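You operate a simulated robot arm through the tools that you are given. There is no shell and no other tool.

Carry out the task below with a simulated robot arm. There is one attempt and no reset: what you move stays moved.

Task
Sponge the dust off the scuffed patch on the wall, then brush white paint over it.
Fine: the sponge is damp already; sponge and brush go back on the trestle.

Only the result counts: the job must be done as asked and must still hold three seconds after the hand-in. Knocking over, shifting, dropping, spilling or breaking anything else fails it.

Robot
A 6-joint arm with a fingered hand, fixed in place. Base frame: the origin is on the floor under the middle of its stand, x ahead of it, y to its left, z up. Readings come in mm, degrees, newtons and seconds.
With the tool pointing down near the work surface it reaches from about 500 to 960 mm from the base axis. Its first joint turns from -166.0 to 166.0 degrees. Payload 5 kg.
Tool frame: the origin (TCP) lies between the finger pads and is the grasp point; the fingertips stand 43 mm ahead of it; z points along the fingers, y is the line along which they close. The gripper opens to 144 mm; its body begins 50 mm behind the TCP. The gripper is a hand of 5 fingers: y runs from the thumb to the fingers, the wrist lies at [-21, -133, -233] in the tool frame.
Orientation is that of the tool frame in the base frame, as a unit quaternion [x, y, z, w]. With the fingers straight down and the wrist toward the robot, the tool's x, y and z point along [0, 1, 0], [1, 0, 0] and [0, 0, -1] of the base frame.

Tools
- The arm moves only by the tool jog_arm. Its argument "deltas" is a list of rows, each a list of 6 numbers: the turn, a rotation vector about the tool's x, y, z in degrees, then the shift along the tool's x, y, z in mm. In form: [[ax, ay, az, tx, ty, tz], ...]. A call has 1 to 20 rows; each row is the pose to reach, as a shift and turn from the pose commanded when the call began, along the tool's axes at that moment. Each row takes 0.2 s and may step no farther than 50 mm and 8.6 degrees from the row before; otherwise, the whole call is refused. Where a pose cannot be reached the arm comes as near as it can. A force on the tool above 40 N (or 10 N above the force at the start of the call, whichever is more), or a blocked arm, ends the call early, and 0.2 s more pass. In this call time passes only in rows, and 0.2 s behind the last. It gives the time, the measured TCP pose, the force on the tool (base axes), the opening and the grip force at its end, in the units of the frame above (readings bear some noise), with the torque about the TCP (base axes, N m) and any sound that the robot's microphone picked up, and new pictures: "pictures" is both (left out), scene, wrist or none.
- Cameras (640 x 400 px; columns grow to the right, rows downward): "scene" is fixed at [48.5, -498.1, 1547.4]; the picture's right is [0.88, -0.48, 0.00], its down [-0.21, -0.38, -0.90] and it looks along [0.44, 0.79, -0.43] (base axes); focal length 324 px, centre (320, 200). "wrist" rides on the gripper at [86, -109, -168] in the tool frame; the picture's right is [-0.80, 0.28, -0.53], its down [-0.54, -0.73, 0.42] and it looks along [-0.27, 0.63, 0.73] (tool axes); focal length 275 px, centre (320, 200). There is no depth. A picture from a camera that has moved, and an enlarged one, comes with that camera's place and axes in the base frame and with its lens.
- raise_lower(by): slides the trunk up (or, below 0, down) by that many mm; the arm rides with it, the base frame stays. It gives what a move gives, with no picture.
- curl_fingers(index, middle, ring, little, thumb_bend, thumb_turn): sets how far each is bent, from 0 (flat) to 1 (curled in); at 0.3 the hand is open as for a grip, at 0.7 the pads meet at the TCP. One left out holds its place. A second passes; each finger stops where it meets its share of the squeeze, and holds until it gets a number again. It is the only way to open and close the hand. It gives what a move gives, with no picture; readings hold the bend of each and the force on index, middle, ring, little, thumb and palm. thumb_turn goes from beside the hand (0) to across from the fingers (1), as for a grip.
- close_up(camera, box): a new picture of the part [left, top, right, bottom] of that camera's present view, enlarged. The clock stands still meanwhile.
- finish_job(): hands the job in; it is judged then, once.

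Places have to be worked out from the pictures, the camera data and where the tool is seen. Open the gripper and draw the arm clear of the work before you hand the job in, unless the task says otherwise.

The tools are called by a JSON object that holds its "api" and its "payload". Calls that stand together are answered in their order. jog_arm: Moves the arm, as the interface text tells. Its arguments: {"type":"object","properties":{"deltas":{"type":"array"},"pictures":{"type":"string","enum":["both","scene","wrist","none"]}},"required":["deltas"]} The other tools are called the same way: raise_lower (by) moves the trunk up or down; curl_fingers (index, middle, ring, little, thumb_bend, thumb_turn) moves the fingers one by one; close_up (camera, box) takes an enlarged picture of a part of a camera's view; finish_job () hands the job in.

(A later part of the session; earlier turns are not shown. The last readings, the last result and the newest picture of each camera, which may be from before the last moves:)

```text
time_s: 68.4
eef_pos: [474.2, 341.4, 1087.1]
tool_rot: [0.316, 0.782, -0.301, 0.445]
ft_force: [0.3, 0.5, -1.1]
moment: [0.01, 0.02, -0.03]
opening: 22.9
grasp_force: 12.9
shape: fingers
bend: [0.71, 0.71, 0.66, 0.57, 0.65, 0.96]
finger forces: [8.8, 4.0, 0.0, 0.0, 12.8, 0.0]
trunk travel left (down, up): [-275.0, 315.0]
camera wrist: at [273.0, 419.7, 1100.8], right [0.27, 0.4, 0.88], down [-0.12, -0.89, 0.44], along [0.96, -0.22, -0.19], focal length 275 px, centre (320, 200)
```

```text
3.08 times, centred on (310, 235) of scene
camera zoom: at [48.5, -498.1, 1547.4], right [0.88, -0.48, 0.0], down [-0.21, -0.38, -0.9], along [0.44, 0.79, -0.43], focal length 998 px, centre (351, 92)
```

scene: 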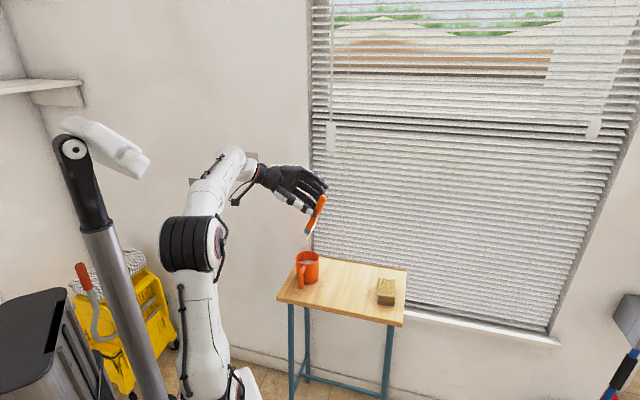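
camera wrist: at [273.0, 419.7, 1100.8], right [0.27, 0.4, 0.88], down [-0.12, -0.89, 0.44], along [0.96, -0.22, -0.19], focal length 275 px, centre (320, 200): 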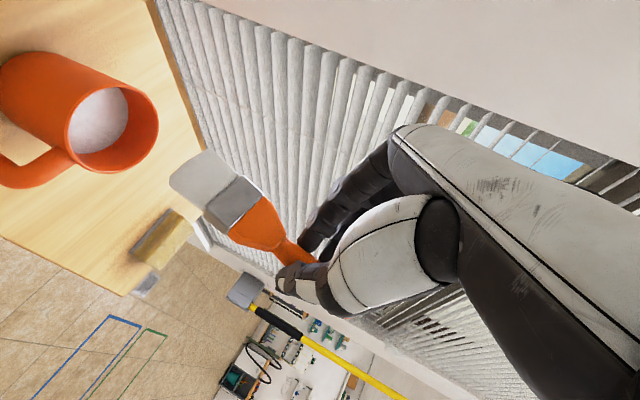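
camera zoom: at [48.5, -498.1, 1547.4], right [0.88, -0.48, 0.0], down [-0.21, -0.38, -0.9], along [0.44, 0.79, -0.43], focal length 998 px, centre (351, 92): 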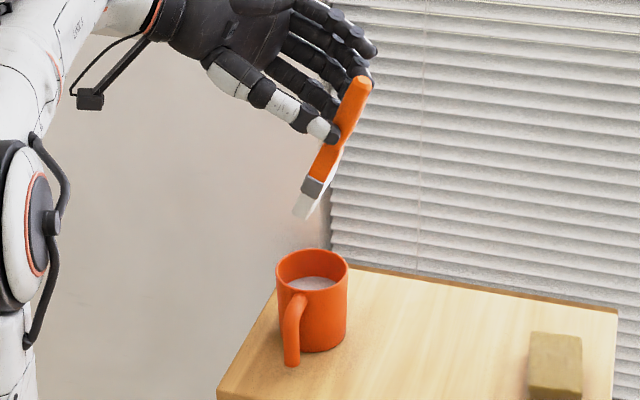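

The bristles are now white with paint and nothing dripped on the table. I'll level the brush first while drifting toward the patch side, then turn it to face the wall.

{"api": "jog_arm", "payload": {"deltas": [[-1.5, 7.07, 0, 2.6, -0.8, -8.5], [-3.0, 14.1, 0, 5.1, -1.7, -17], [-4.5, 21.2, 0, 7.7, -2.5, -25.5], [-6.0, 28.3, 0, 10.3, -3.4, -34], [-7.5, 35.3, 0, 12.8, -4.2, -42.5], [-9.0, 42.4, 0, 15.4, -5.1, -51], [-10.5, 49.5, 0, 18, -5.9, -59.5], [-12.0, 56.5, 0, 20.5, -6.8, -68], [-13.5, 63.6, 0, 23.1, -7.6, -76.5]], "pictures": "scene"}}

```text
time_s: 70.4
eef_pos: [418.8, 403.4, 1101.8]
tool_rot: [0.375, 0.927, 0.0, -0.001]
ft_force: [0.3, 0.0, -0.5]
moment: [-0.01, -0.03, 0.0]
opening: 23.4
grasp_force: 12.3
shape: fingers
bend: [0.71, 0.71, 0.66, 0.57, 0.65, 0.96]
finger forces: [8.6, 4.1, 0.1, 0.0, 12.5, 0.1]
trunk travel left (down, up): [-275.0, 315.0]
```

scene: 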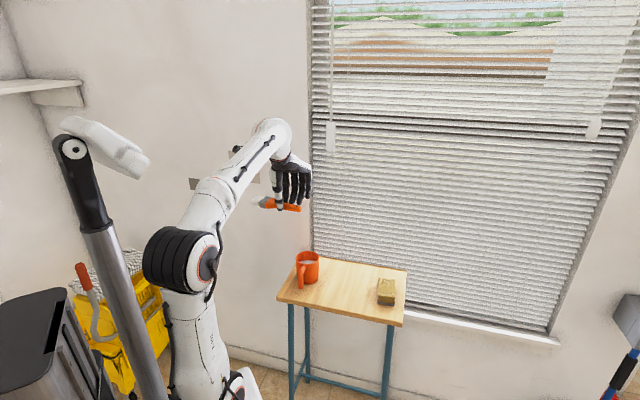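

The brush is level again and still firmly held. I'll turn it toward the wall with a slight upward pitch (30°), moving to a stand-off about 55 mm in front of the patch.

{"api": "jog_arm", "payload": {"deltas": [[-2.31, 1.84, 7.01, 20.3, -2.2, 0.7], [-4.62, 3.67, 14.02, 40.7, -4.4, 1.5], [-6.93, 5.51, 21.03, 61.0, -6.6, 2.2], [-9.24, 7.35, 28.04, 81.4, -8.8, 2.9], [-11.55, 9.18, 35.05, 101.7, -11.0, 3.6], [-13.85, 11.02, 42.05, 122.1, -13.1, 4.4], [-16.16, 12.85, 49.06, 142.4, -15.3, 5.1], [-18.47, 14.69, 56.07, 162.8, -17.5, 5.8], [-20.78, 16.53, 63.08, 183.1, -19.7, 6.5], [-23.09, 18.36, 70.09, 203.5, -21.9, 7.3], [-25.4, 20.2, 77.1, 223.8, -24.1, 8]], "pictures": "both"}}

```text
time_s: 72.8
eef_pos: [245.3, 538.2, 1092.0]
tool_rot: [0.85, 0.459, 0.249, -0.072]
ft_force: [0.7, -0.4, 0.6]
moment: [0.01, 0.02, 0.02]
opening: 23.1
grasp_force: 12.2
shape: fingers
bend: [0.71, 0.71, 0.66, 0.57, 0.65, 0.96]
finger forces: [8.6, 4.1, 0.1, 0.0, 12.4, 0.0]
trunk travel left (down, up): [-275.0, 315.0]
camera wrist: at [135.4, 604.4, 1267.7], right [-0.32, -0.94, 0.1], down [-0.69, 0.16, -0.71], along [0.65, -0.3, -0.7], focal length 275 px, centre (320, 200)
```

scene: 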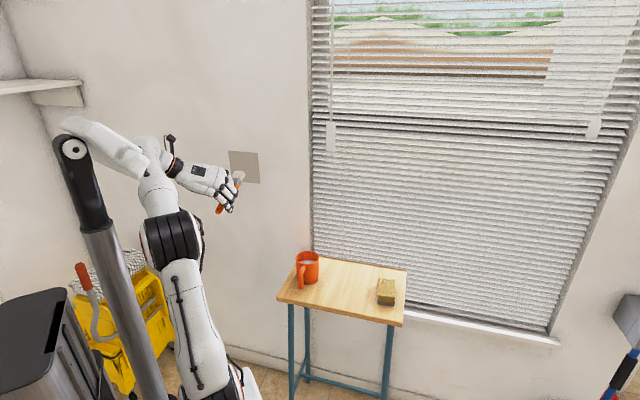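
wrist: 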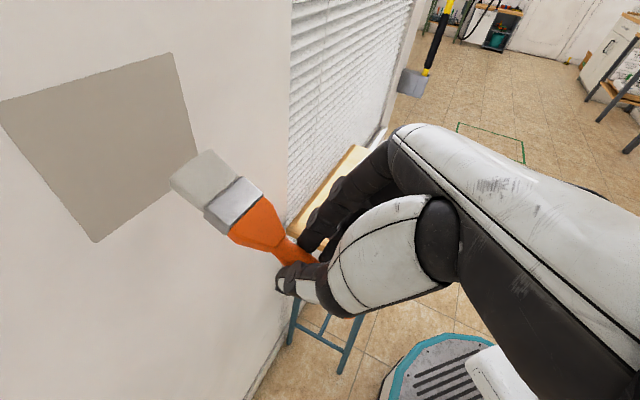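

The stand-off is reached and the loaded brush faces the patch. I'll zoom to relate the bristle tip to the patch edges in this view.

{"api": "close_up", "payload": {"camera": "wrist", "box": [0, 30, 320, 260]}}

{"api": "close_up", "payload": {"camera": "scene", "box": [200, 130, 280, 220]}}

```text
1.74 times, centred on (160, 145) of wrist
camera zoom: at [135.4, 604.4, 1267.7], right [-0.32, -0.94, 0.1], down [-0.69, 0.16, -0.71], along [0.65, -0.3, -0.7], focal length 479 px, centre (598, 296)
```

zoom: 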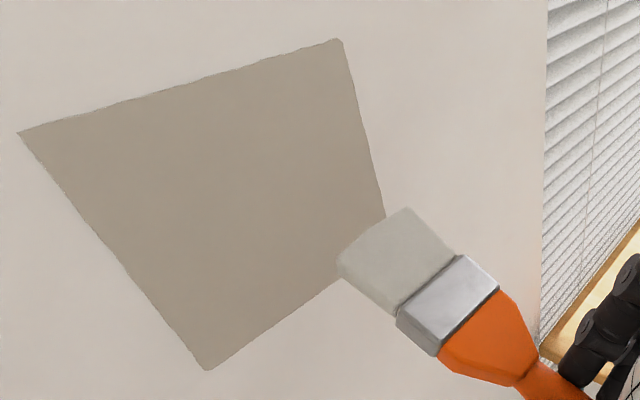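

```text
4.44 times, centred on (240, 175) of scene
camera zoom: at [48.5, -498.1, 1547.4], right [0.88, -0.48, 0.0], down [-0.21, -0.38, -0.9], along [0.44, 0.79, -0.43], focal length 1442 px, centre (676, 311)
```

zoom: 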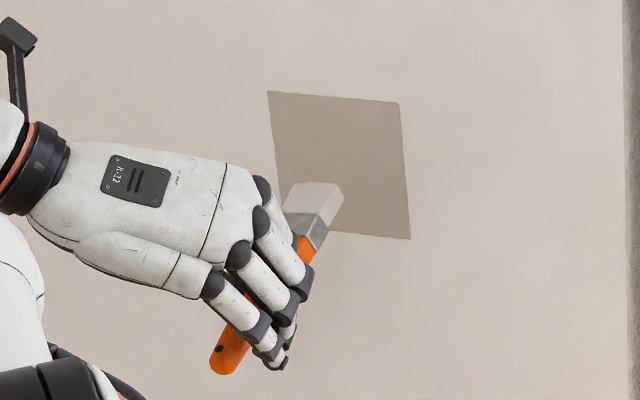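

The tip sits at the patch centre laterally, and the patch spans s −280 to −158 and z 1064 to 1184. I'll move the tip to the top of the left column, still about 15 mm off the wall.

{"api": "jog_arm", "payload": {"deltas": [[0, 0, 0, 17.3, -8, -8.5], [0, 0, 0, 34.6, -16, -17], [0, 0, 0, 52, -24, -25.6], [0, 0, 0, 69.3, -32.1, -34.2]], "pictures": "both"}}

{"api": "close_up", "payload": {"camera": "wrist", "box": [60, 100, 320, 280]}}

{"api": "close_up", "payload": {"camera": "scene", "box": [210, 135, 280, 195]}}

```text
time_s: 73.8
eef_pos: [235.4, 597.3, 1153.2]
tool_rot: [0.849, 0.461, 0.248, -0.073]
ft_force: [0.5, 0.1, 0.5]
moment: [-0.03, 0.04, 0.02]
opening: 23.1
grasp_force: 12.8
shape: fingers
bend: [0.71, 0.71, 0.66, 0.57, 0.65, 0.96]
finger forces: [8.5, 4.2, 0.0, 0.0, 12.3, 0.0]
trunk travel left (down, up): [-275.0, 315.0]
camera wrist: at [126.8, 663.0, 1328.3], right [-0.32, -0.94, 0.1], down [-0.69, 0.15, -0.71], along [0.65, -0.29, -0.7], focal length 275 px, centre (320, 200)
```

scene: 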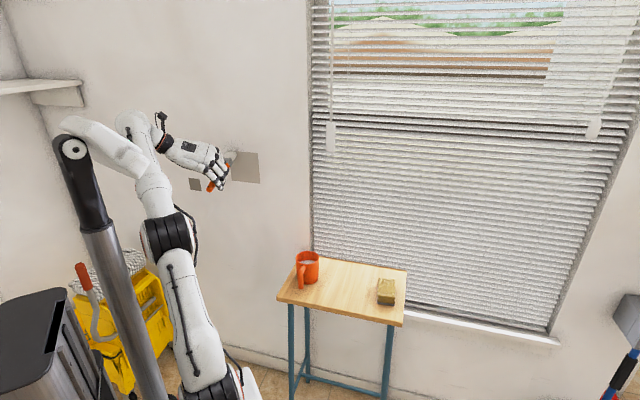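
wrist: 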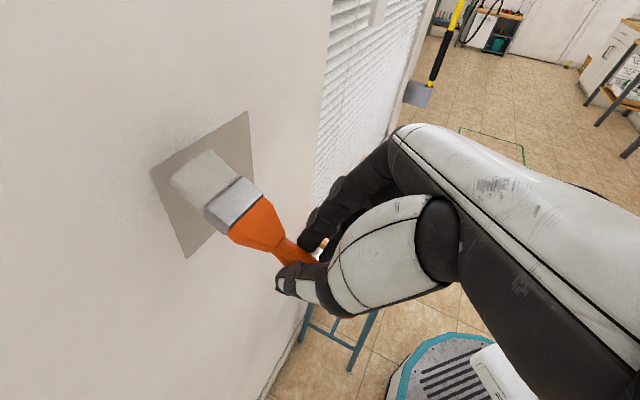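

```text
2.22 times, centred on (190, 190) of wrist
camera zoom: at [126.8, 663.0, 1328.3], right [-0.32, -0.94, 0.1], down [-0.69, 0.15, -0.71], along [0.65, -0.29, -0.7], focal length 612 px, centre (609, 222)
```

zoom: 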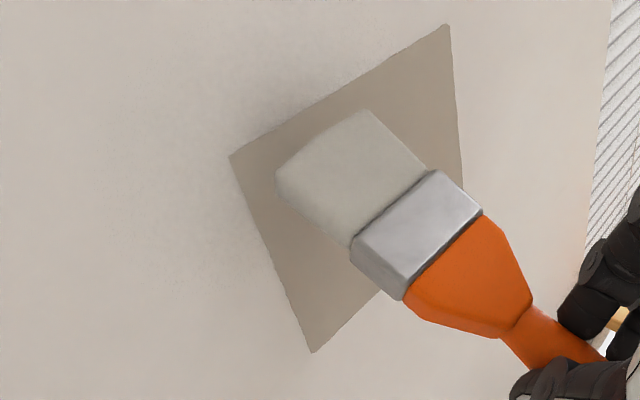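

```text
6.67 times, centred on (245, 165) of scene
camera zoom: at [48.5, -498.1, 1547.4], right [0.88, -0.48, 0.0], down [-0.21, -0.38, -0.9], along [0.44, 0.79, -0.43], focal length 2163 px, centre (820, 433)
```

zoom: 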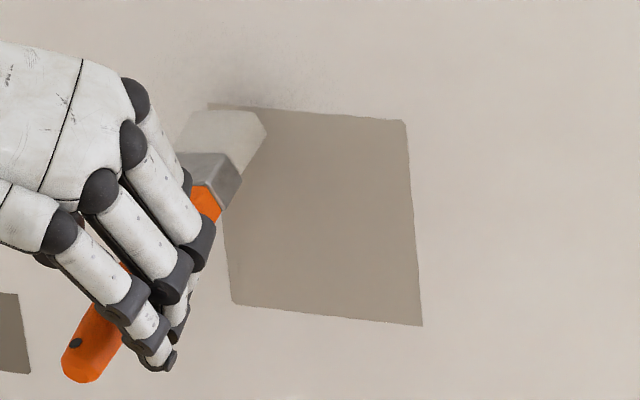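

The tip is at the top of the left column with roughly 15 mm to go. I'll approach the wall in small steps.

{"api": "jog_arm", "payload": {"deltas": [[0, 0, 0, 4.2, 0.9, 2.5], [0, 0, 0, 7.6, 1.6, 4.5]], "pictures": "none"}}

{"api": "jog_arm", "payload": {"deltas": [[0, 0, 0, 1.7, 0.35, 1.0]], "pictures": "none"}}

{"api": "jog_arm", "payload": {"deltas": [[0, 0, 0, 1.7, 0.35, 1.0]], "pictures": "none"}}

{"api": "close_up", "payload": {"camera": "scene", "box": [210, 135, 280, 195]}}

```text
time_s: 74.4
eef_pos: [242.5, 604.0, 1152.3]
tool_rot: [0.849, 0.461, 0.248, -0.073]
ft_force: [-0.9, -1.4, -1.3]
moment: [-0.02, 0.05, 0.0]
opening: 23.1
grasp_force: 12.5
shape: fingers
bend: [0.71, 0.71, 0.66, 0.57, 0.65, 0.96]
finger forces: [8.8, 4.3, 0.1, 0.1, 12.5, 0.0]
trunk travel left (down, up): [-275.0, 315.0]
```

```text
time_s: 74.8
eef_pos: [243.5, 604.6, 1152.6]
tool_rot: [0.849, 0.46, 0.249, -0.073]
ft_force: [-2.7, -2.4, -1.2]
moment: [-0.03, 0.02, 0.02]
opening: 23.0
grasp_force: 13.0
shape: fingers
bend: [0.71, 0.71, 0.66, 0.57, 0.65, 0.96]
finger forces: [8.8, 4.1, 0.0, 0.0, 12.8, 0.1]
trunk travel left (down, up): [-275.0, 315.0]
```

```text
time_s: 75.2
eef_pos: [244.5, 606.8, 1152.9]
tool_rot: [0.849, 0.461, 0.247, -0.073]
ft_force: [-2.6, -1.5, -0.1]
moment: [-0.09, 0.01, 0.04]
opening: 23.1
grasp_force: 13.1
shape: fingers
bend: [0.71, 0.71, 0.66, 0.57, 0.65, 0.96]
finger forces: [8.8, 4.0, 0.1, 0.0, 13.0, 0.0]
trunk travel left (down, up): [-275.0, 315.0]
```

```text
6.67 times, centred on (245, 165) of scene
camera zoom: at [48.5, -498.1, 1547.4], right [0.88, -0.48, 0.0], down [-0.21, -0.38, -0.9], along [0.44, 0.79, -0.43], focal length 2163 px, centre (820, 433)
```

zoom: 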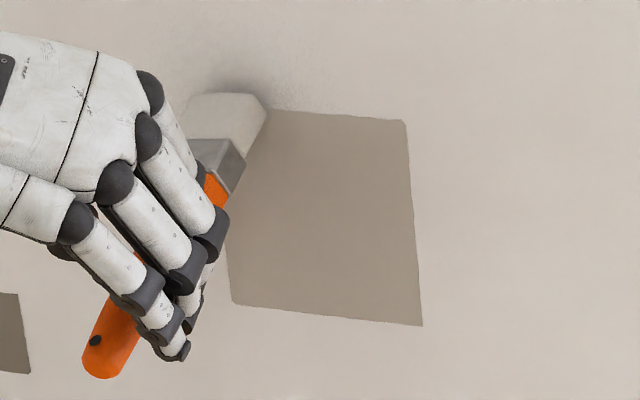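

Contact is gentle at about 3 N, and the bristles seem compliant. I'll draw a short downward stroke and look at the result.

{"api": "jog_arm", "payload": {"deltas": [[0, 0, 0, -4.9, -1.06, 8.66], [0, 0, 0, -9.8, -2.12, 17.3], [0, 0, 0, -14.7, -3.2, 26], [0, 0, 0, -19.6, -4.25, 34.7]], "pictures": "none"}}

{"api": "close_up", "payload": {"camera": "scene", "box": [210, 135, 280, 195]}}

{"api": "close_up", "payload": {"camera": "wrist", "box": [60, 60, 320, 280]}}

```text
time_s: 76.2
eef_pos: [246.9, 605.0, 1114.0]
tool_rot: [0.849, 0.46, 0.248, -0.073]
ft_force: [-1.1, -0.7, -1.0]
moment: [0.0, 0.02, 0.01]
opening: 23.0
grasp_force: 12.4
shape: fingers
bend: [0.71, 0.71, 0.66, 0.57, 0.65, 0.96]
finger forces: [9.0, 3.3, 0.0, 0.0, 12.5, 0.0]
trunk travel left (down, up): [-275.0, 315.0]
```

```text
6.67 times, centred on (245, 165) of scene
camera zoom: at [48.5, -498.1, 1547.4], right [0.88, -0.48, 0.0], down [-0.21, -0.38, -0.9], along [0.44, 0.79, -0.43], focal length 2163 px, centre (820, 433)
```

zoom: 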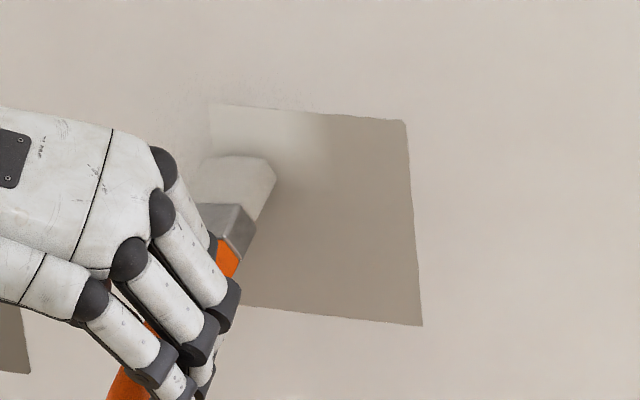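

```text
1.82 times, centred on (190, 170) of wrist
camera zoom: at [137.5, 671.9, 1289.2], right [-0.32, -0.94, 0.1], down [-0.69, 0.15, -0.71], along [0.65, -0.29, -0.7], focal length 500 px, centre (556, 254)
```

zoom: 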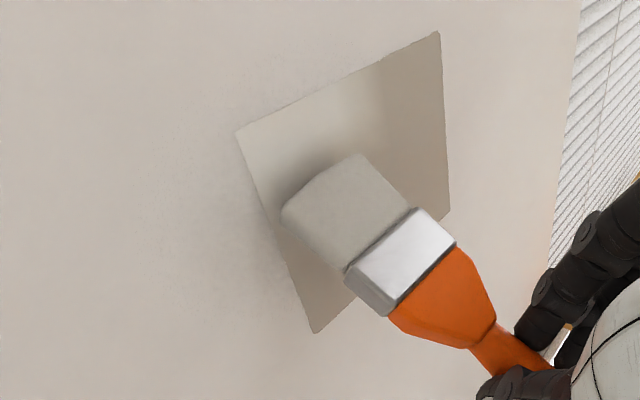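

Paint is going on: the upper-left of the patch turned pale behind the stroke. I'll continue the left column down to the bottom edge.

{"api": "jog_arm", "payload": {"deltas": [[0, 0, 0, -5.0, -1.1, 10.9], [0, 0, 0, -10.9, -2.4, 21.3], [0, 0, 0, -16.8, -3.6, 31.7], [0, 0, 0, -22.6, -4.9, 42.1], [0, 0, 0, -28.5, -6.2, 52.5], [0, 0, 0, -34.4, -7.4, 62.9], [0, 0, 0, -39.3, -8.5, 71.5]], "pictures": "none"}}

{"api": "close_up", "payload": {"camera": "scene", "box": [210, 135, 280, 195]}}

{"api": "close_up", "payload": {"camera": "wrist", "box": [60, 40, 320, 260]}}

```text
time_s: 77.8
eef_pos: [246.0, 607.5, 1030.8]
tool_rot: [0.849, 0.461, 0.248, -0.073]
ft_force: [-1.1, -1.6, -0.2]
moment: [-0.01, -0.01, 0.01]
opening: 23.0
grasp_force: 12.5
shape: fingers
bend: [0.71, 0.71, 0.66, 0.57, 0.65, 0.96]
finger forces: [9.0, 3.2, 0.1, 0.1, 12.4, 0.1]
trunk travel left (down, up): [-275.0, 315.0]
```

```text
6.67 times, centred on (245, 165) of scene
camera zoom: at [48.5, -498.1, 1547.4], right [0.88, -0.48, 0.0], down [-0.21, -0.38, -0.9], along [0.44, 0.79, -0.43], focal length 2163 px, centre (820, 433)
```

zoom: 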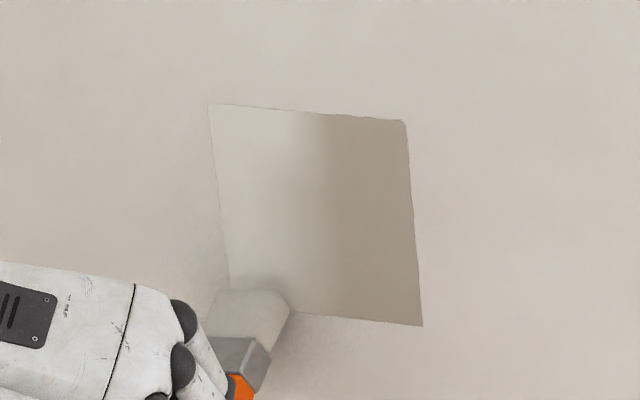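

```text
1.82 times, centred on (190, 150) of wrist
camera zoom: at [137.4, 673.0, 1206.5], right [-0.32, -0.94, 0.1], down [-0.69, 0.15, -0.71], along [0.65, -0.29, -0.7], focal length 500 px, centre (556, 291)
```

zoom: 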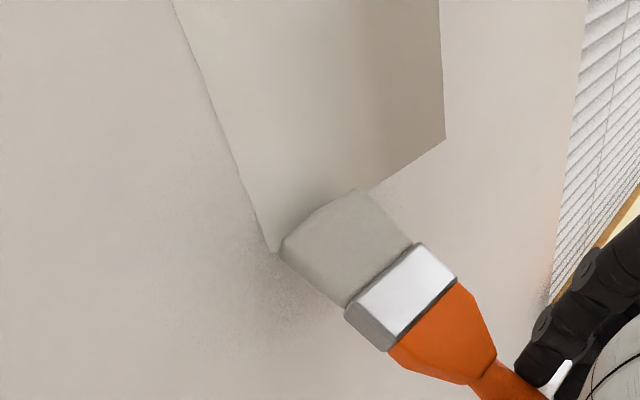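

The left column is covered evenly, fading out around the middle. I'll lift off, go back to the top 28 mm to the right, and draw the second column down.

{"api": "jog_arm", "payload": {"deltas": [[0, 0, 0, -10.2, -2.1, -6], [0, 0, 0, 4.8, 15.5, -41.6], [0, 0, 0, 24, 34, -80.5], [0, 0, 0, 42.1, 38, -112.6], [0, 0, 0, 49.8, 39.5, -108.1], [0, 0, 0, 54.4, 40.5, -105.3], [0, 0, 0, 49.5, 39.4, -95.6], [0, 0, 0, 43.6, 38.1, -85.2], [0, 0, 0, 37.7, 36.8, -74.8], [0, 0, 0, 31.9, 35.6, -64.4], [0, 0, 0, 26, 34.3, -54], [0, 0, 0, 20.1, 33, -43.6], [0, 0, 0, 14.2, 31.7, -33.2], [0, 0, 0, 8.4, 30.5, -22.8], [0, 0, 0, 2.5, 29.2, -12.4], [0, 0, 0, -2.9, 28, -2.9], [0, 0, 0, -5.8, 27.4, 2.3]], "pictures": "none"}}

{"api": "close_up", "payload": {"camera": "scene", "box": [210, 135, 280, 195]}}

{"api": "close_up", "payload": {"camera": "wrist", "box": [60, 40, 320, 260]}}

```text
time_s: 81.4
eef_pos: [268.8, 588.1, 1029.9]
tool_rot: [0.849, 0.461, 0.248, -0.073]
ft_force: [0.2, 0.1, 0.3]
moment: [-0.05, 0.03, 0.04]
opening: 23.0
grasp_force: 11.8
shape: fingers
bend: [0.71, 0.72, 0.66, 0.57, 0.65, 0.96]
finger forces: [8.6, 3.6, 0.1, 0.0, 11.9, 0.0]
trunk travel left (down, up): [-275.0, 315.0]
```

```text
6.67 times, centred on (245, 165) of scene
camera zoom: at [48.5, -498.1, 1547.4], right [0.88, -0.48, 0.0], down [-0.21, -0.38, -0.9], along [0.44, 0.79, -0.43], focal length 2163 px, centre (820, 433)
```

zoom: 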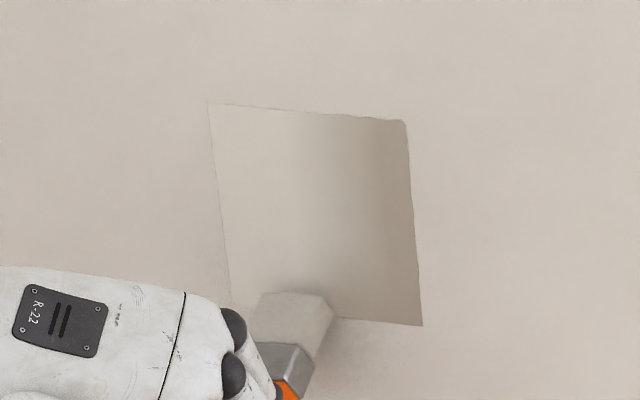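

```text
1.82 times, centred on (190, 150) of wrist
camera zoom: at [157.9, 654.1, 1204.5], right [-0.32, -0.94, 0.1], down [-0.69, 0.15, -0.71], along [0.65, -0.29, -0.7], focal length 500 px, centre (556, 291)
```

zoom: 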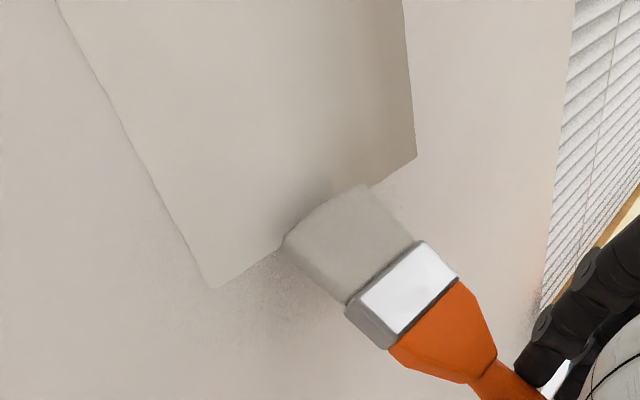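

The second column is lighter-covered towards the right, so the load may be thinning. I'll do the third column with slightly more pressure and compare.

{"api": "jog_arm", "payload": {"deltas": [[0, 0, 0, -10.2, -2.1, -6], [0, 0, 0, 4.8, 15.5, -41.6], [0, 0, 0, 24, 34, -80.5], [0, 0, 0, 43, 38.2, -114.3], [0, 0, 0, 50.7, 39.7, -109.8], [0, 0, 0, 55.3, 40.7, -107], [0, 0, 0, 49.5, 39.4, -95.6], [0, 0, 0, 43.6, 38.1, -85.2], [0, 0, 0, 37.7, 36.8, -74.8], [0, 0, 0, 31.9, 35.6, -64.4], [0, 0, 0, 26, 34.3, -54]], "pictures": "none"}}

{"api": "close_up", "payload": {"camera": "scene", "box": [210, 135, 280, 195]}}

{"api": "close_up", "payload": {"camera": "wrist", "box": [60, 60, 320, 280]}}

```text
time_s: 83.8
eef_pos: [287.2, 569.2, 1092.4]
tool_rot: [0.848, 0.461, 0.25, -0.074]
ft_force: [-0.7, 0.0, 0.0]
moment: [-0.03, 0.01, -0.03]
opening: 23.0
grasp_force: 12.0
shape: fingers
bend: [0.71, 0.72, 0.66, 0.57, 0.65, 0.96]
finger forces: [8.5, 3.2, 0.0, 0.0, 11.6, 0.0]
trunk travel left (down, up): [-275.0, 315.0]
```

```text
6.67 times, centred on (245, 165) of scene
camera zoom: at [48.5, -498.1, 1547.4], right [0.88, -0.48, 0.0], down [-0.21, -0.38, -0.9], along [0.44, 0.79, -0.43], focal length 2163 px, centre (820, 433)
```

zoom: 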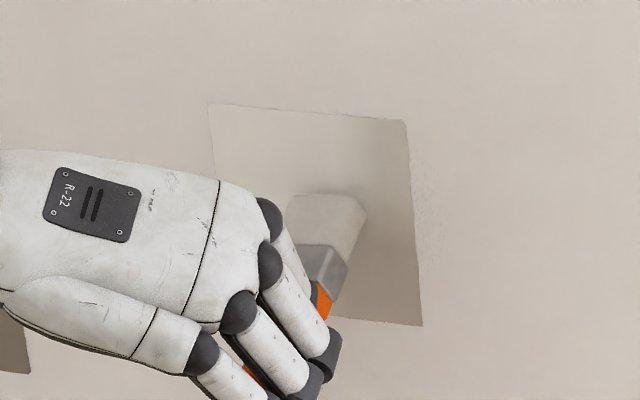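

```text
1.82 times, centred on (190, 170) of wrist
camera zoom: at [177.9, 634.9, 1266.8], right [-0.32, -0.94, 0.1], down [-0.69, 0.15, -0.71], along [0.65, -0.29, -0.7], focal length 500 px, centre (556, 254)
```

zoom: 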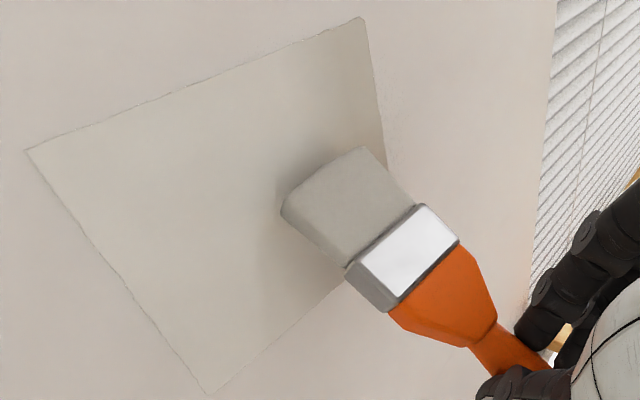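

Paint still transfers well. I'll finish the third column, then lift over and start the fourth along the right edge.

{"api": "jog_arm", "payload": {"deltas": [[0, 0, 0, -5.9, -1.3, 10.4], [0, 0, 0, -11.7, -2.5, 20.8], [0, 0, 0, -17.6, -3.8, 31.2], [0, 0, 0, -23.5, -5.1, 41.6], [0, 0, 0, -29.4, -6.4, 52], [0, 0, 0, -30.8, -6.7, 54.6], [0, 0, 0, -41, -8.8, 48.6], [0, 0, 0, -26.1, 8.9, 13], [0, 0, 0, -7.8, 27.1, -24.2], [0, 0, 0, 11.8, 31.4, -58.9], [0, 0, 0, 19.5, 32.9, -54.4], [0, 0, 0, 24.6, 34, -51.4], [0, 0, 0, 18.6, 32.7, -41], [0, 0, 0, 12.8, 31.4, -30.6], [0, 0, 0, 6.9, 30.1, -20.2], [0, 0, 0, 1, 28.9, -9.8], [0, 0, 0, -4.9, 27.6, 0.6], [0, 0, 0, -10.7, 26.3, 11], [0, 0, 0, -16.6, 25.1, 21.4], [0, 0, 0, -22.5, 23.8, 31.8]], "pictures": "none"}}

{"api": "close_up", "payload": {"camera": "scene", "box": [210, 135, 280, 195]}}

{"api": "close_up", "payload": {"camera": "wrist", "box": [60, 60, 320, 280]}}

```text
time_s: 88.0
eef_pos: [309.2, 549.4, 1055.8]
tool_rot: [0.849, 0.461, 0.248, -0.073]
ft_force: [-0.7, -0.5, -0.8]
moment: [0.04, 0.01, 0.01]
opening: 23.2
grasp_force: 11.4
shape: fingers
bend: [0.71, 0.72, 0.66, 0.57, 0.65, 0.96]
finger forces: [8.4, 3.3, 0.1, 0.1, 11.5, 0.0]
trunk travel left (down, up): [-275.0, 315.0]
```

```text
6.67 times, centred on (245, 165) of scene
camera zoom: at [48.5, -498.1, 1547.4], right [0.88, -0.48, 0.0], down [-0.21, -0.38, -0.9], along [0.44, 0.79, -0.43], focal length 2163 px, centre (820, 433)
```

zoom: 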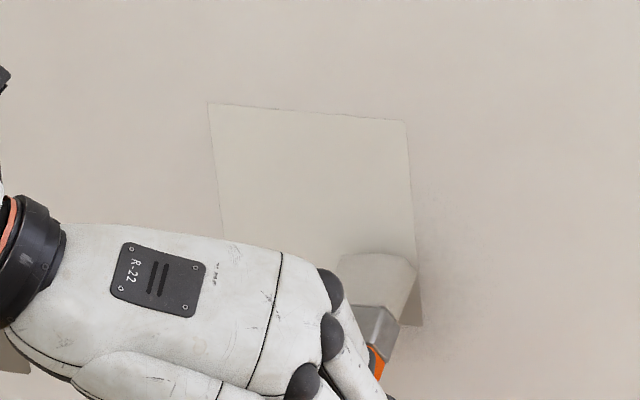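

```text
1.82 times, centred on (190, 170) of wrist
camera zoom: at [199.5, 615.7, 1231.4], right [-0.32, -0.94, 0.1], down [-0.69, 0.15, -0.71], along [0.65, -0.29, -0.7], focal length 500 px, centre (556, 254)
```

zoom: 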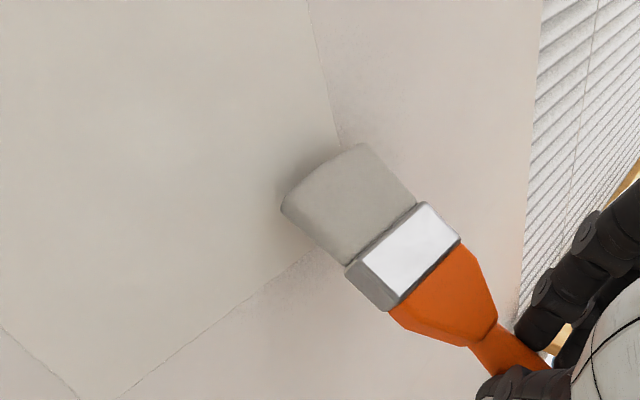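

Nearly complete; only the bottom-right corner remains. I'll finish the stroke past the bottom edge and lift off the wall.

{"api": "jog_arm", "payload": {"deltas": [[0, 0, 0, -4.9, -1.06, 8.7], [0, 0, 0, -9.8, -2.1, 17.3], [0, 0, 0, -14.7, -3.2, 26], [0, 0, 0, -17.6, -3.8, 31.2], [0, 0, 0, -27.8, -5.9, 25.2], [0, 0, 0, -44.6, -9.4, 15.2], [0, 0, 0, -70, -14.6, 0.2]], "pictures": "both"}}

{"api": "close_up", "payload": {"camera": "scene", "box": [210, 135, 280, 195]}}

{"api": "close_up", "payload": {"camera": "wrist", "box": [0, 0, 320, 260]}}

```text
time_s: 89.6
eef_pos: [264.6, 506.3, 1020.2]
tool_rot: [0.849, 0.461, 0.248, -0.073]
ft_force: [1.3, 0.5, -1.3]
moment: [-0.04, 0.03, 0.0]
opening: 23.2
grasp_force: 12.1
shape: fingers
bend: [0.71, 0.72, 0.66, 0.57, 0.65, 0.96]
finger forces: [7.9, 4.5, 0.1, 0.0, 11.4, 0.1]
trunk travel left (down, up): [-275.0, 315.0]
camera wrist: at [155.9, 572.4, 1195.0], right [-0.32, -0.94, 0.1], down [-0.69, 0.15, -0.71], along [0.65, -0.3, -0.7], focal length 275 px, centre (320, 200)
```

scene: 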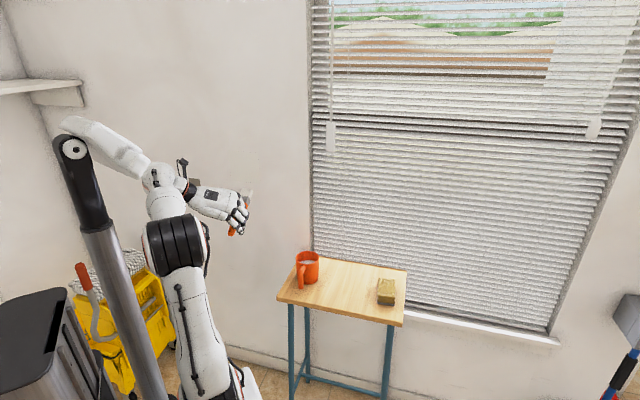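
wrist: 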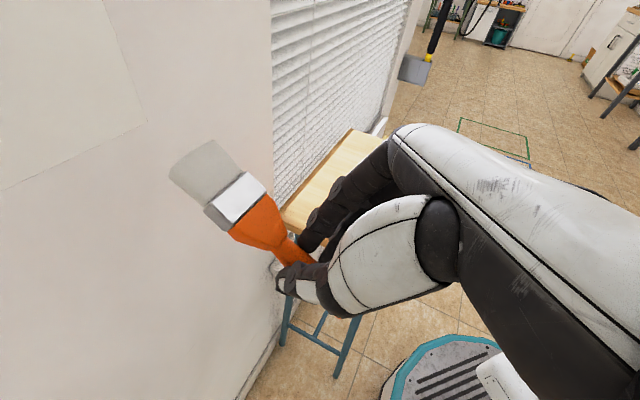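

```text
6.67 times, centred on (245, 165) of scene
camera zoom: at [48.5, -498.1, 1547.4], right [0.88, -0.48, 0.0], down [-0.21, -0.38, -0.9], along [0.44, 0.79, -0.43], focal length 2163 px, centre (820, 433)
```

zoom: 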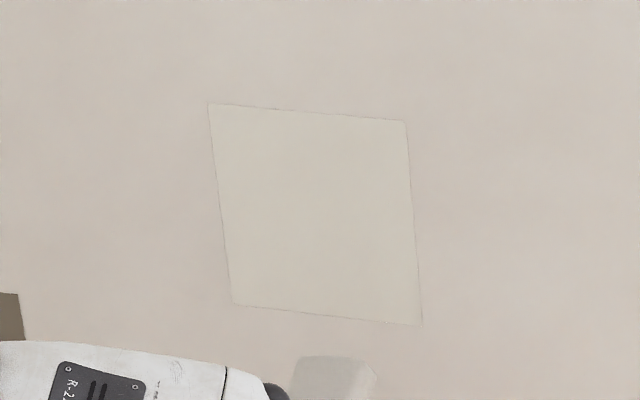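

```text
1.54 times, centred on (160, 130) of wrist
camera zoom: at [155.9, 572.4, 1195.0], right [-0.32, -0.94, 0.1], down [-0.69, 0.15, -0.71], along [0.65, -0.3, -0.7], focal length 424 px, centre (566, 308)
```

zoom: 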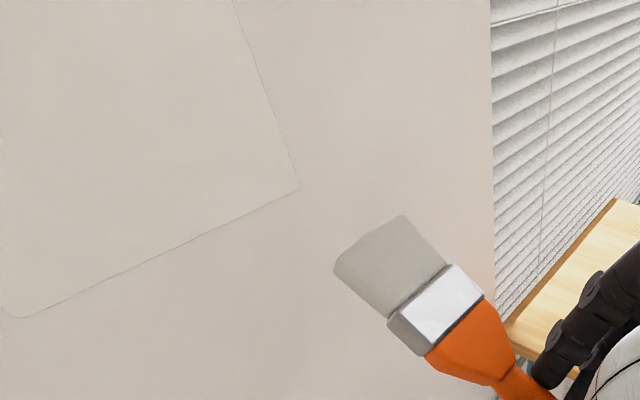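

The whole patch now looks uniformly pale. I'll enlarge it further to check for thin spots before putting the brush away.

{"api": "close_up", "payload": {"camera": "scene", "box": [226, 146, 266, 171]}}

{"api": "close_up", "payload": {"camera": "scene", "box": [226, 164, 266, 189]}}

{"api": "close_up", "payload": {"camera": "wrist", "box": [160, 120, 320, 260]}}

```text
16.00 times, centred on (246, 158) of scene
camera zoom: at [48.5, -498.1, 1547.4], right [0.88, -0.48, 0.0], down [-0.21, -0.38, -0.9], along [0.44, 0.79, -0.43], focal length 5191 px, centre (1504, 864)
```

zoom: 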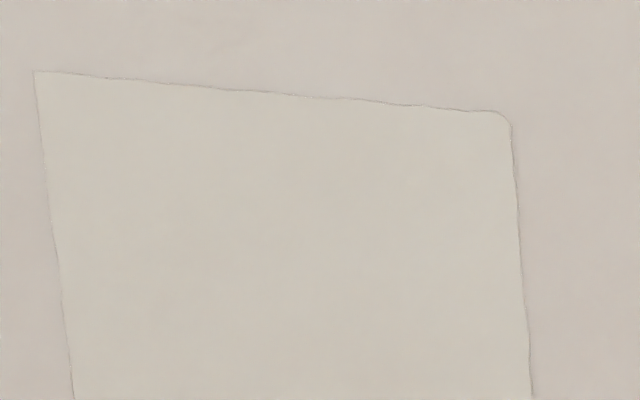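

```text
16.00 times, centred on (246, 176) of scene
camera zoom: at [48.5, -498.1, 1547.4], right [0.88, -0.48, 0.0], down [-0.21, -0.38, -0.9], along [0.44, 0.79, -0.43], focal length 5191 px, centre (1504, 576)
```

zoom: 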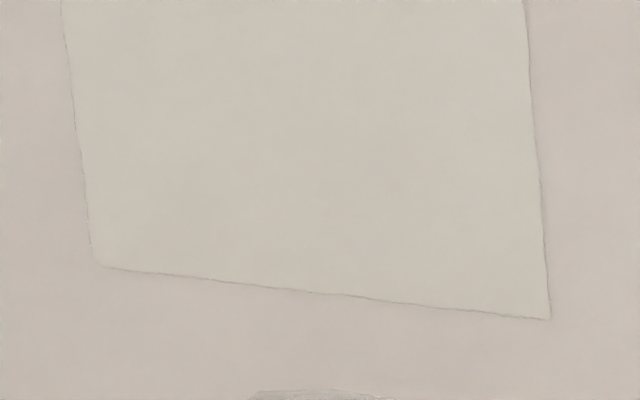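

```text
2.86 times, centred on (240, 190) of wrist
camera zoom: at [155.9, 572.4, 1195.0], right [-0.32, -0.94, 0.1], down [-0.69, 0.15, -0.71], along [0.65, -0.3, -0.7], focal length 786 px, centre (549, 229)
```

zoom: 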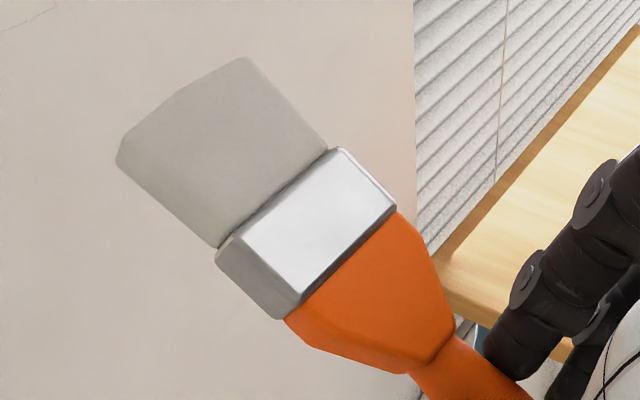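

The coat is very even, with only the faintest tone variation between columns. With paint still on the brush I'll add finishing strokes along the column overlaps to be safe, starting at a = +28.

{"api": "jog_arm", "payload": {"deltas": [[0, 0, 0, 27, 2.2, -23], [0, 0, 0, 54, 4.4, -46], [0, 0, 0, 81, 6.6, -69], [0, 0, 0, 108.7, 8.8, -91.3], [0, 0, 0, 116.3, 10.4, -86.7], [0, 0, 0, 121.4, 11.4, -83.7], [0, 0, 0, 115.9, 10.3, -73.1], [0, 0, 0, 110, 9, -62.7], [0, 0, 0, 104.2, 7.7, -52.3], [0, 0, 0, 98.3, 6.4, -41.9], [0, 0, 0, 92.4, 5.2, -31.5], [0, 0, 0, 86.6, 3.9, -21.1], [0, 0, 0, 80.7, 2.6, -10.8], [0, 0, 0, 74.8, 1.3, -0.4], [0, 0, 0, 68.9, 0.1, 10], [0, 0, 0, 63.1, -1.2, 20.4], [0, 0, 0, 61.1, -1.6, 23.9], [0, 0, 0, 48.4, -4.2, 16.4]], "pictures": "none"}}

{"api": "close_up", "payload": {"camera": "scene", "box": [210, 135, 280, 195]}}

```text
time_s: 93.4
eef_pos: [289.6, 551.8, 1028.3]
tool_rot: [0.849, 0.461, 0.247, -0.074]
ft_force: [1.1, 0.0, -1.0]
moment: [-0.05, 0.01, -0.03]
opening: 23.1
grasp_force: 11.4
shape: fingers
bend: [0.71, 0.72, 0.66, 0.57, 0.65, 0.96]
finger forces: [7.7, 4.7, 0.1, 0.0, 11.5, 0.0]
trunk travel left (down, up): [-275.0, 315.0]
```

```text
6.67 times, centred on (245, 165) of scene
camera zoom: at [48.5, -498.1, 1547.4], right [0.88, -0.48, 0.0], down [-0.21, -0.38, -0.9], along [0.44, 0.79, -0.43], focal length 2163 px, centre (820, 433)
```

zoom: 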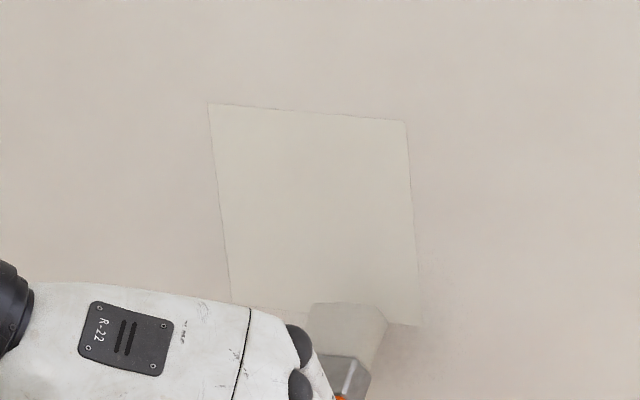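

The finish stroke went smoothly. I'll repeat it along the centre (a = 0).

{"api": "jog_arm", "payload": {"deltas": [[0, 0, 0, 23.9, -9.1, -37.4], [0, 0, 0, 47.8, -18.3, -74.6], [0, 0, 0, 65.4, -14.4, -105.8], [0, 0, 0, 73, -12.8, -101.3], [0, 0, 0, 78.1, -11.8, -98.3], [0, 0, 0, 72.6, -13, -87.6], [0, 0, 0, 66.8, -14.3, -77.2], [0, 0, 0, 60.9, -15.6, -66.8], [0, 0, 0, 55, -16.8, -56.4], [0, 0, 0, 49.1, -18.1, -46], [0, 0, 0, 43.3, -19.4, -35.6], [0, 0, 0, 37.4, -20.7, -25.2], [0, 0, 0, 31.5, -21.9, -14.8], [0, 0, 0, 25.7, -23.2, -4.4], [0, 0, 0, 19.8, -24.5, 6], [0, 0, 0, 17.8, -24.9, 9.4], [0, 0, 0, 5.1, -27.5, 1.9]], "pictures": "none"}}

{"api": "jog_arm", "payload": {"deltas": [[0, 0, 0, 23.9, -9.1, -37.4], [0, 0, 0, 47.8, -18.3, -74.6], [0, 0, 0, 65.4, -14.4, -105.8], [0, 0, 0, 73, -12.8, -101.3], [0, 0, 0, 78.1, -11.8, -98.3], [0, 0, 0, 72.6, -13, -87.6], [0, 0, 0, 66.8, -14.3, -77.2], [0, 0, 0, 60.9, -15.6, -66.8], [0, 0, 0, 55, -16.8, -56.4], [0, 0, 0, 49.1, -18.1, -46], [0, 0, 0, 43.3, -19.4, -35.6], [0, 0, 0, 37.4, -20.7, -25.2], [0, 0, 0, 31.5, -21.9, -14.8], [0, 0, 0, 25.7, -23.2, -4.4], [0, 0, 0, 19.8, -24.5, 6], [0, 0, 0, 17.8, -24.9, 9.4], [0, 0, 0, -7.6, -30, -5.6], [0, 0, 0, -41.5, -37, -25.6]], "pictures": "both"}}

{"api": "close_up", "payload": {"camera": "scene", "box": [210, 135, 280, 195]}}

{"api": "close_up", "payload": {"camera": "wrist", "box": [0, 0, 320, 260]}}

```text
time_s: 97.0
eef_pos: [268.1, 572.0, 1026.7]
tool_rot: [0.849, 0.461, 0.248, -0.073]
ft_force: [-0.4, 0.0, -1.0]
moment: [-0.07, 0.04, 0.0]
opening: 23.1
grasp_force: 12.1
shape: fingers
bend: [0.71, 0.72, 0.66, 0.57, 0.65, 0.96]
finger forces: [7.9, 4.4, 0.0, 0.0, 11.2, 0.1]
trunk travel left (down, up): [-275.0, 315.0]
```

```text
time_s: 100.8
eef_pos: [207.1, 556.0, 1024.6]
tool_rot: [0.849, 0.461, 0.248, -0.074]
ft_force: [1.2, 0.3, -0.7]
moment: [-0.04, 0.05, 0.0]
opening: 22.8
grasp_force: 11.7
shape: fingers
bend: [0.71, 0.72, 0.66, 0.57, 0.65, 0.96]
finger forces: [7.7, 4.3, 0.1, 0.0, 11.1, 0.0]
trunk travel left (down, up): [-275.0, 315.0]
camera wrist: at [98.2, 621.3, 1200.0], right [-0.32, -0.94, 0.1], down [-0.69, 0.15, -0.71], along [0.65, -0.29, -0.7], focal length 275 px, centre (320, 200)
```

scene: 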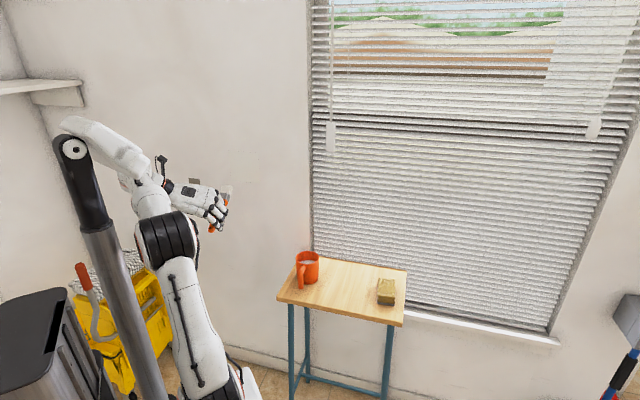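
wrist: 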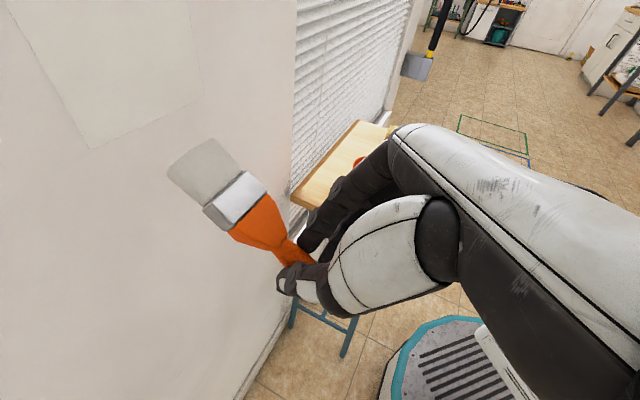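

```text
6.67 times, centred on (245, 165) of scene
camera zoom: at [48.5, -498.1, 1547.4], right [0.88, -0.48, 0.0], down [-0.21, -0.38, -0.9], along [0.44, 0.79, -0.43], focal length 2163 px, centre (820, 433)
```

zoom: 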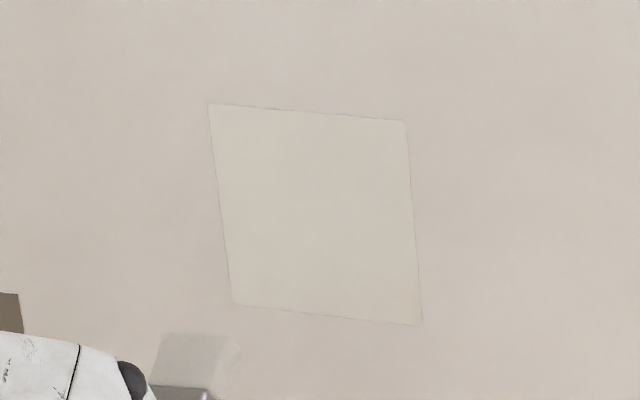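

```text
1.54 times, centred on (160, 130) of wrist
camera zoom: at [98.2, 621.3, 1200.0], right [-0.32, -0.94, 0.1], down [-0.69, 0.15, -0.71], along [0.65, -0.29, -0.7], focal length 424 px, centre (566, 308)
```

zoom: 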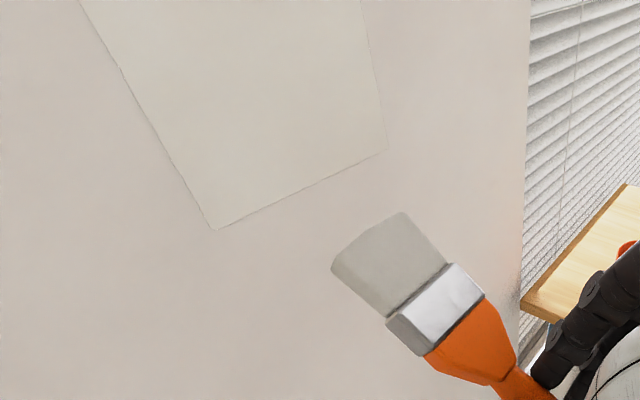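

The patch is evenly covered. I'll now carry the brush back over the trestle, levelling it to the same hand pose in which it was picked up.

{"api": "jog_arm", "payload": {"deltas": [[0.26, -2.5, 1.04, -10, 39.9, 1.6], [0.52, -5, 2.07, -20.1, 79.7, 3.2], [0.77, -7.5, 3.1, -30.1, 119.6, 4.8], [1.03, -10, 4.14, -40.1, 159.4, 6.4], [1.29, -12.5, 5.2, -50.2, 199.3, 8], [1.55, -15, 6.2, -60.2, 239.1, 9.6], [1.8, -17.5, 7.2, -70.2, 279, 11.1], [2.06, -20, 8.3, -80.3, 318.8, 12.7], [2.32, -22.5, 9.3, -90.3, 358.7, 14.3], [2.58, -25, 10.4, -100.3, 398.5, 15.9], [2.83, -27.5, 11.4, -110.4, 438.4, 17.5], [3.09, -29.95, 12.42, -120.4, 478.2, 19.1]], "pictures": "both"}}

{"api": "close_up", "payload": {"camera": "wrist", "box": [120, 140, 360, 340]}}

{"api": "close_up", "payload": {"camera": "scene", "box": [290, 180, 410, 310]}}

```text
time_s: 103.4
eef_pos: [554.8, 199.3, 995.5]
tool_rot: [0.926, 0.378, -0.001, -0.001]
ft_force: [-0.5, 0.6, -0.1]
moment: [-0.08, -0.04, 0.01]
opening: 22.9
grasp_force: 11.3
shape: fingers
bend: [0.71, 0.72, 0.66, 0.57, 0.65, 0.96]
finger forces: [7.8, 4.3, 0.0, 0.1, 10.8, 0.1]
trunk travel left (down, up): [-275.0, 315.0]
camera wrist: at [541.2, 336.5, 1163.3], right [-0.37, -0.76, 0.54], down [-0.9, 0.14, -0.42], along [0.24, -0.64, -0.73], focal length 275 px, centre (320, 200)
```

scene: 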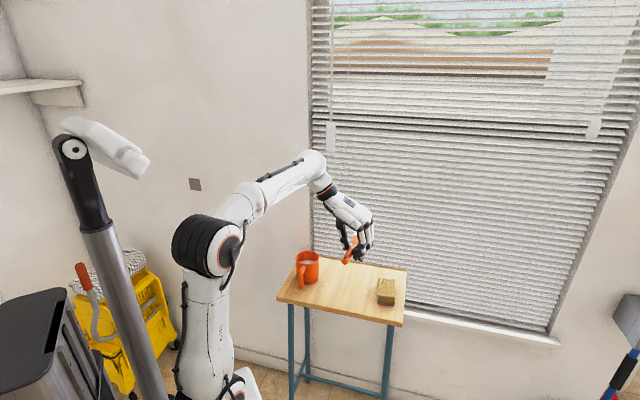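
wrist: 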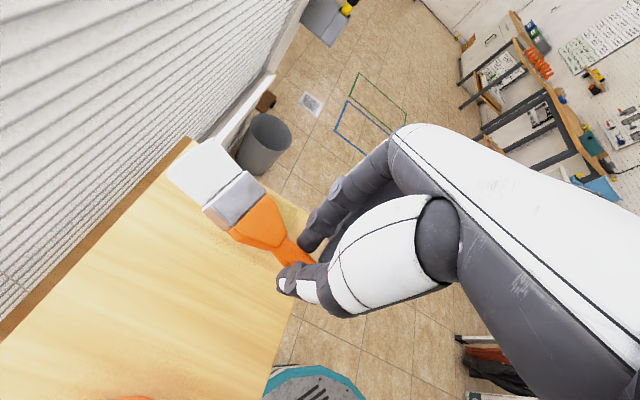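

```text
2.00 times, centred on (240, 240) of wrist
camera zoom: at [541.2, 336.5, 1163.3], right [-0.37, -0.76, 0.54], down [-0.9, 0.14, -0.42], along [0.24, -0.64, -0.73], focal length 551 px, centre (480, 120)
```

zoom: 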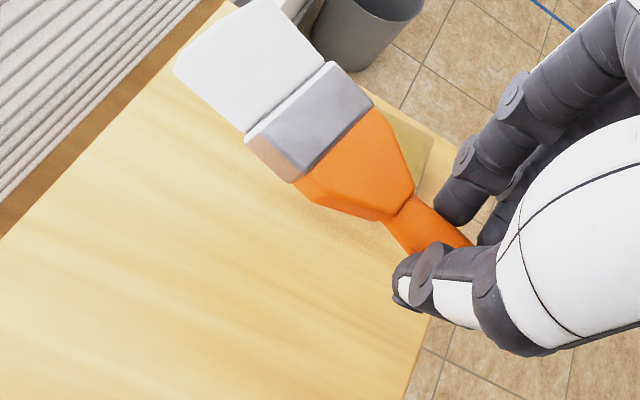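

```text
3.08 times, centred on (350, 245) of scene
camera zoom: at [48.5, -498.1, 1547.4], right [0.88, -0.48, 0.0], down [-0.21, -0.38, -0.9], along [0.44, 0.79, -0.43], focal length 998 px, centre (228, 62)
```

zoom: 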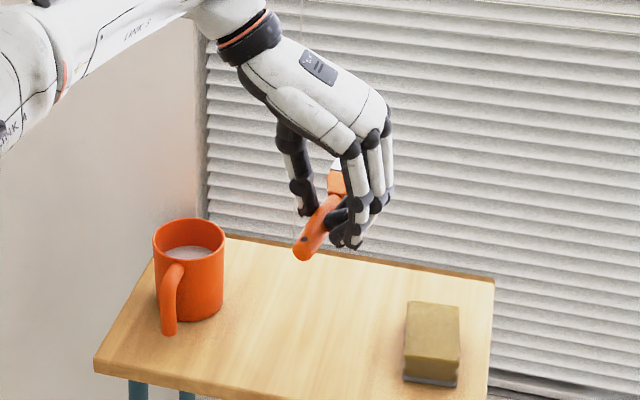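

The brush is back over its spot with its bristles white. It tilted a few degrees tip-up in the grip, so I'll correct by 4°, shift slightly away from the sponge and lower to about 40 mm above the table.

{"api": "jog_arm", "payload": {"deltas": [[0.2, -1, 0, 0, -2, 30], [0.5, -2, 0, 0, -4, 60], [0.7, -3, 0, 0, -6, 90], [0.9, -3.9, 0, 0, -8, 120]], "pictures": "none"}}

{"api": "close_up", "payload": {"camera": "scene", "box": [310, 220, 400, 310]}}

{"api": "close_up", "payload": {"camera": "wrist", "box": [120, 140, 360, 340]}}

```text
time_s: 104.4
eef_pos: [547.9, 205.4, 879.0]
tool_rot: [0.925, 0.378, -0.036, 0.004]
ft_force: [-0.8, -0.2, -0.8]
moment: [0.0, 0.0, 0.0]
opening: 23.2
grasp_force: 11.8
shape: fingers
bend: [0.71, 0.72, 0.66, 0.57, 0.65, 0.96]
finger forces: [7.8, 4.1, 0.0, 0.1, 10.8, 0.0]
trunk travel left (down, up): [-275.0, 315.0]
```

```text
4.44 times, centred on (355, 265) of scene
camera zoom: at [48.5, -498.1, 1547.4], right [0.88, -0.48, 0.0], down [-0.21, -0.38, -0.9], along [0.44, 0.79, -0.43], focal length 1442 px, centre (164, -89)
```

zoom: 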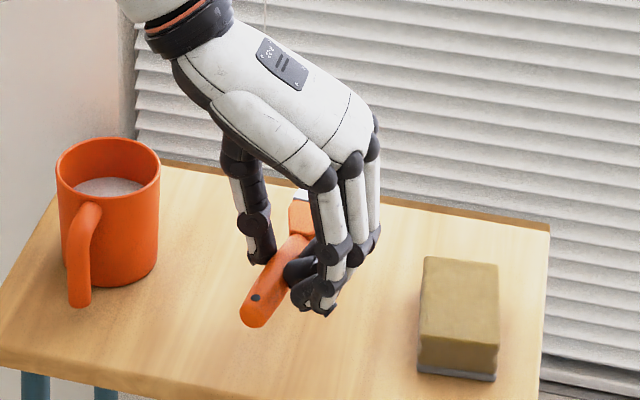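

```text
2.00 times, centred on (240, 240) of wrist
camera zoom: at [544.3, 348.6, 1041.6], right [-0.34, -0.74, 0.58], down [-0.92, 0.13, -0.37], along [0.2, -0.66, -0.72], focal length 551 px, centre (480, 120)
```

zoom: 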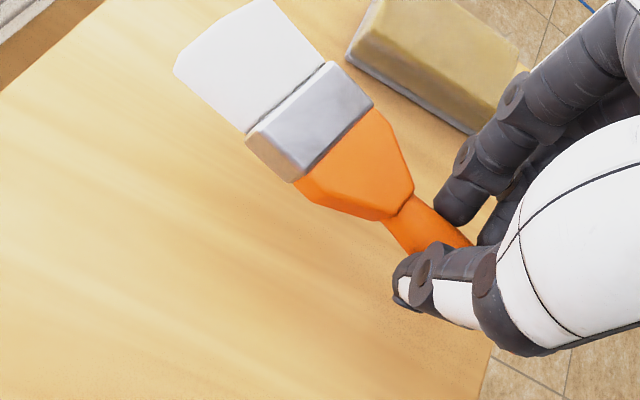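

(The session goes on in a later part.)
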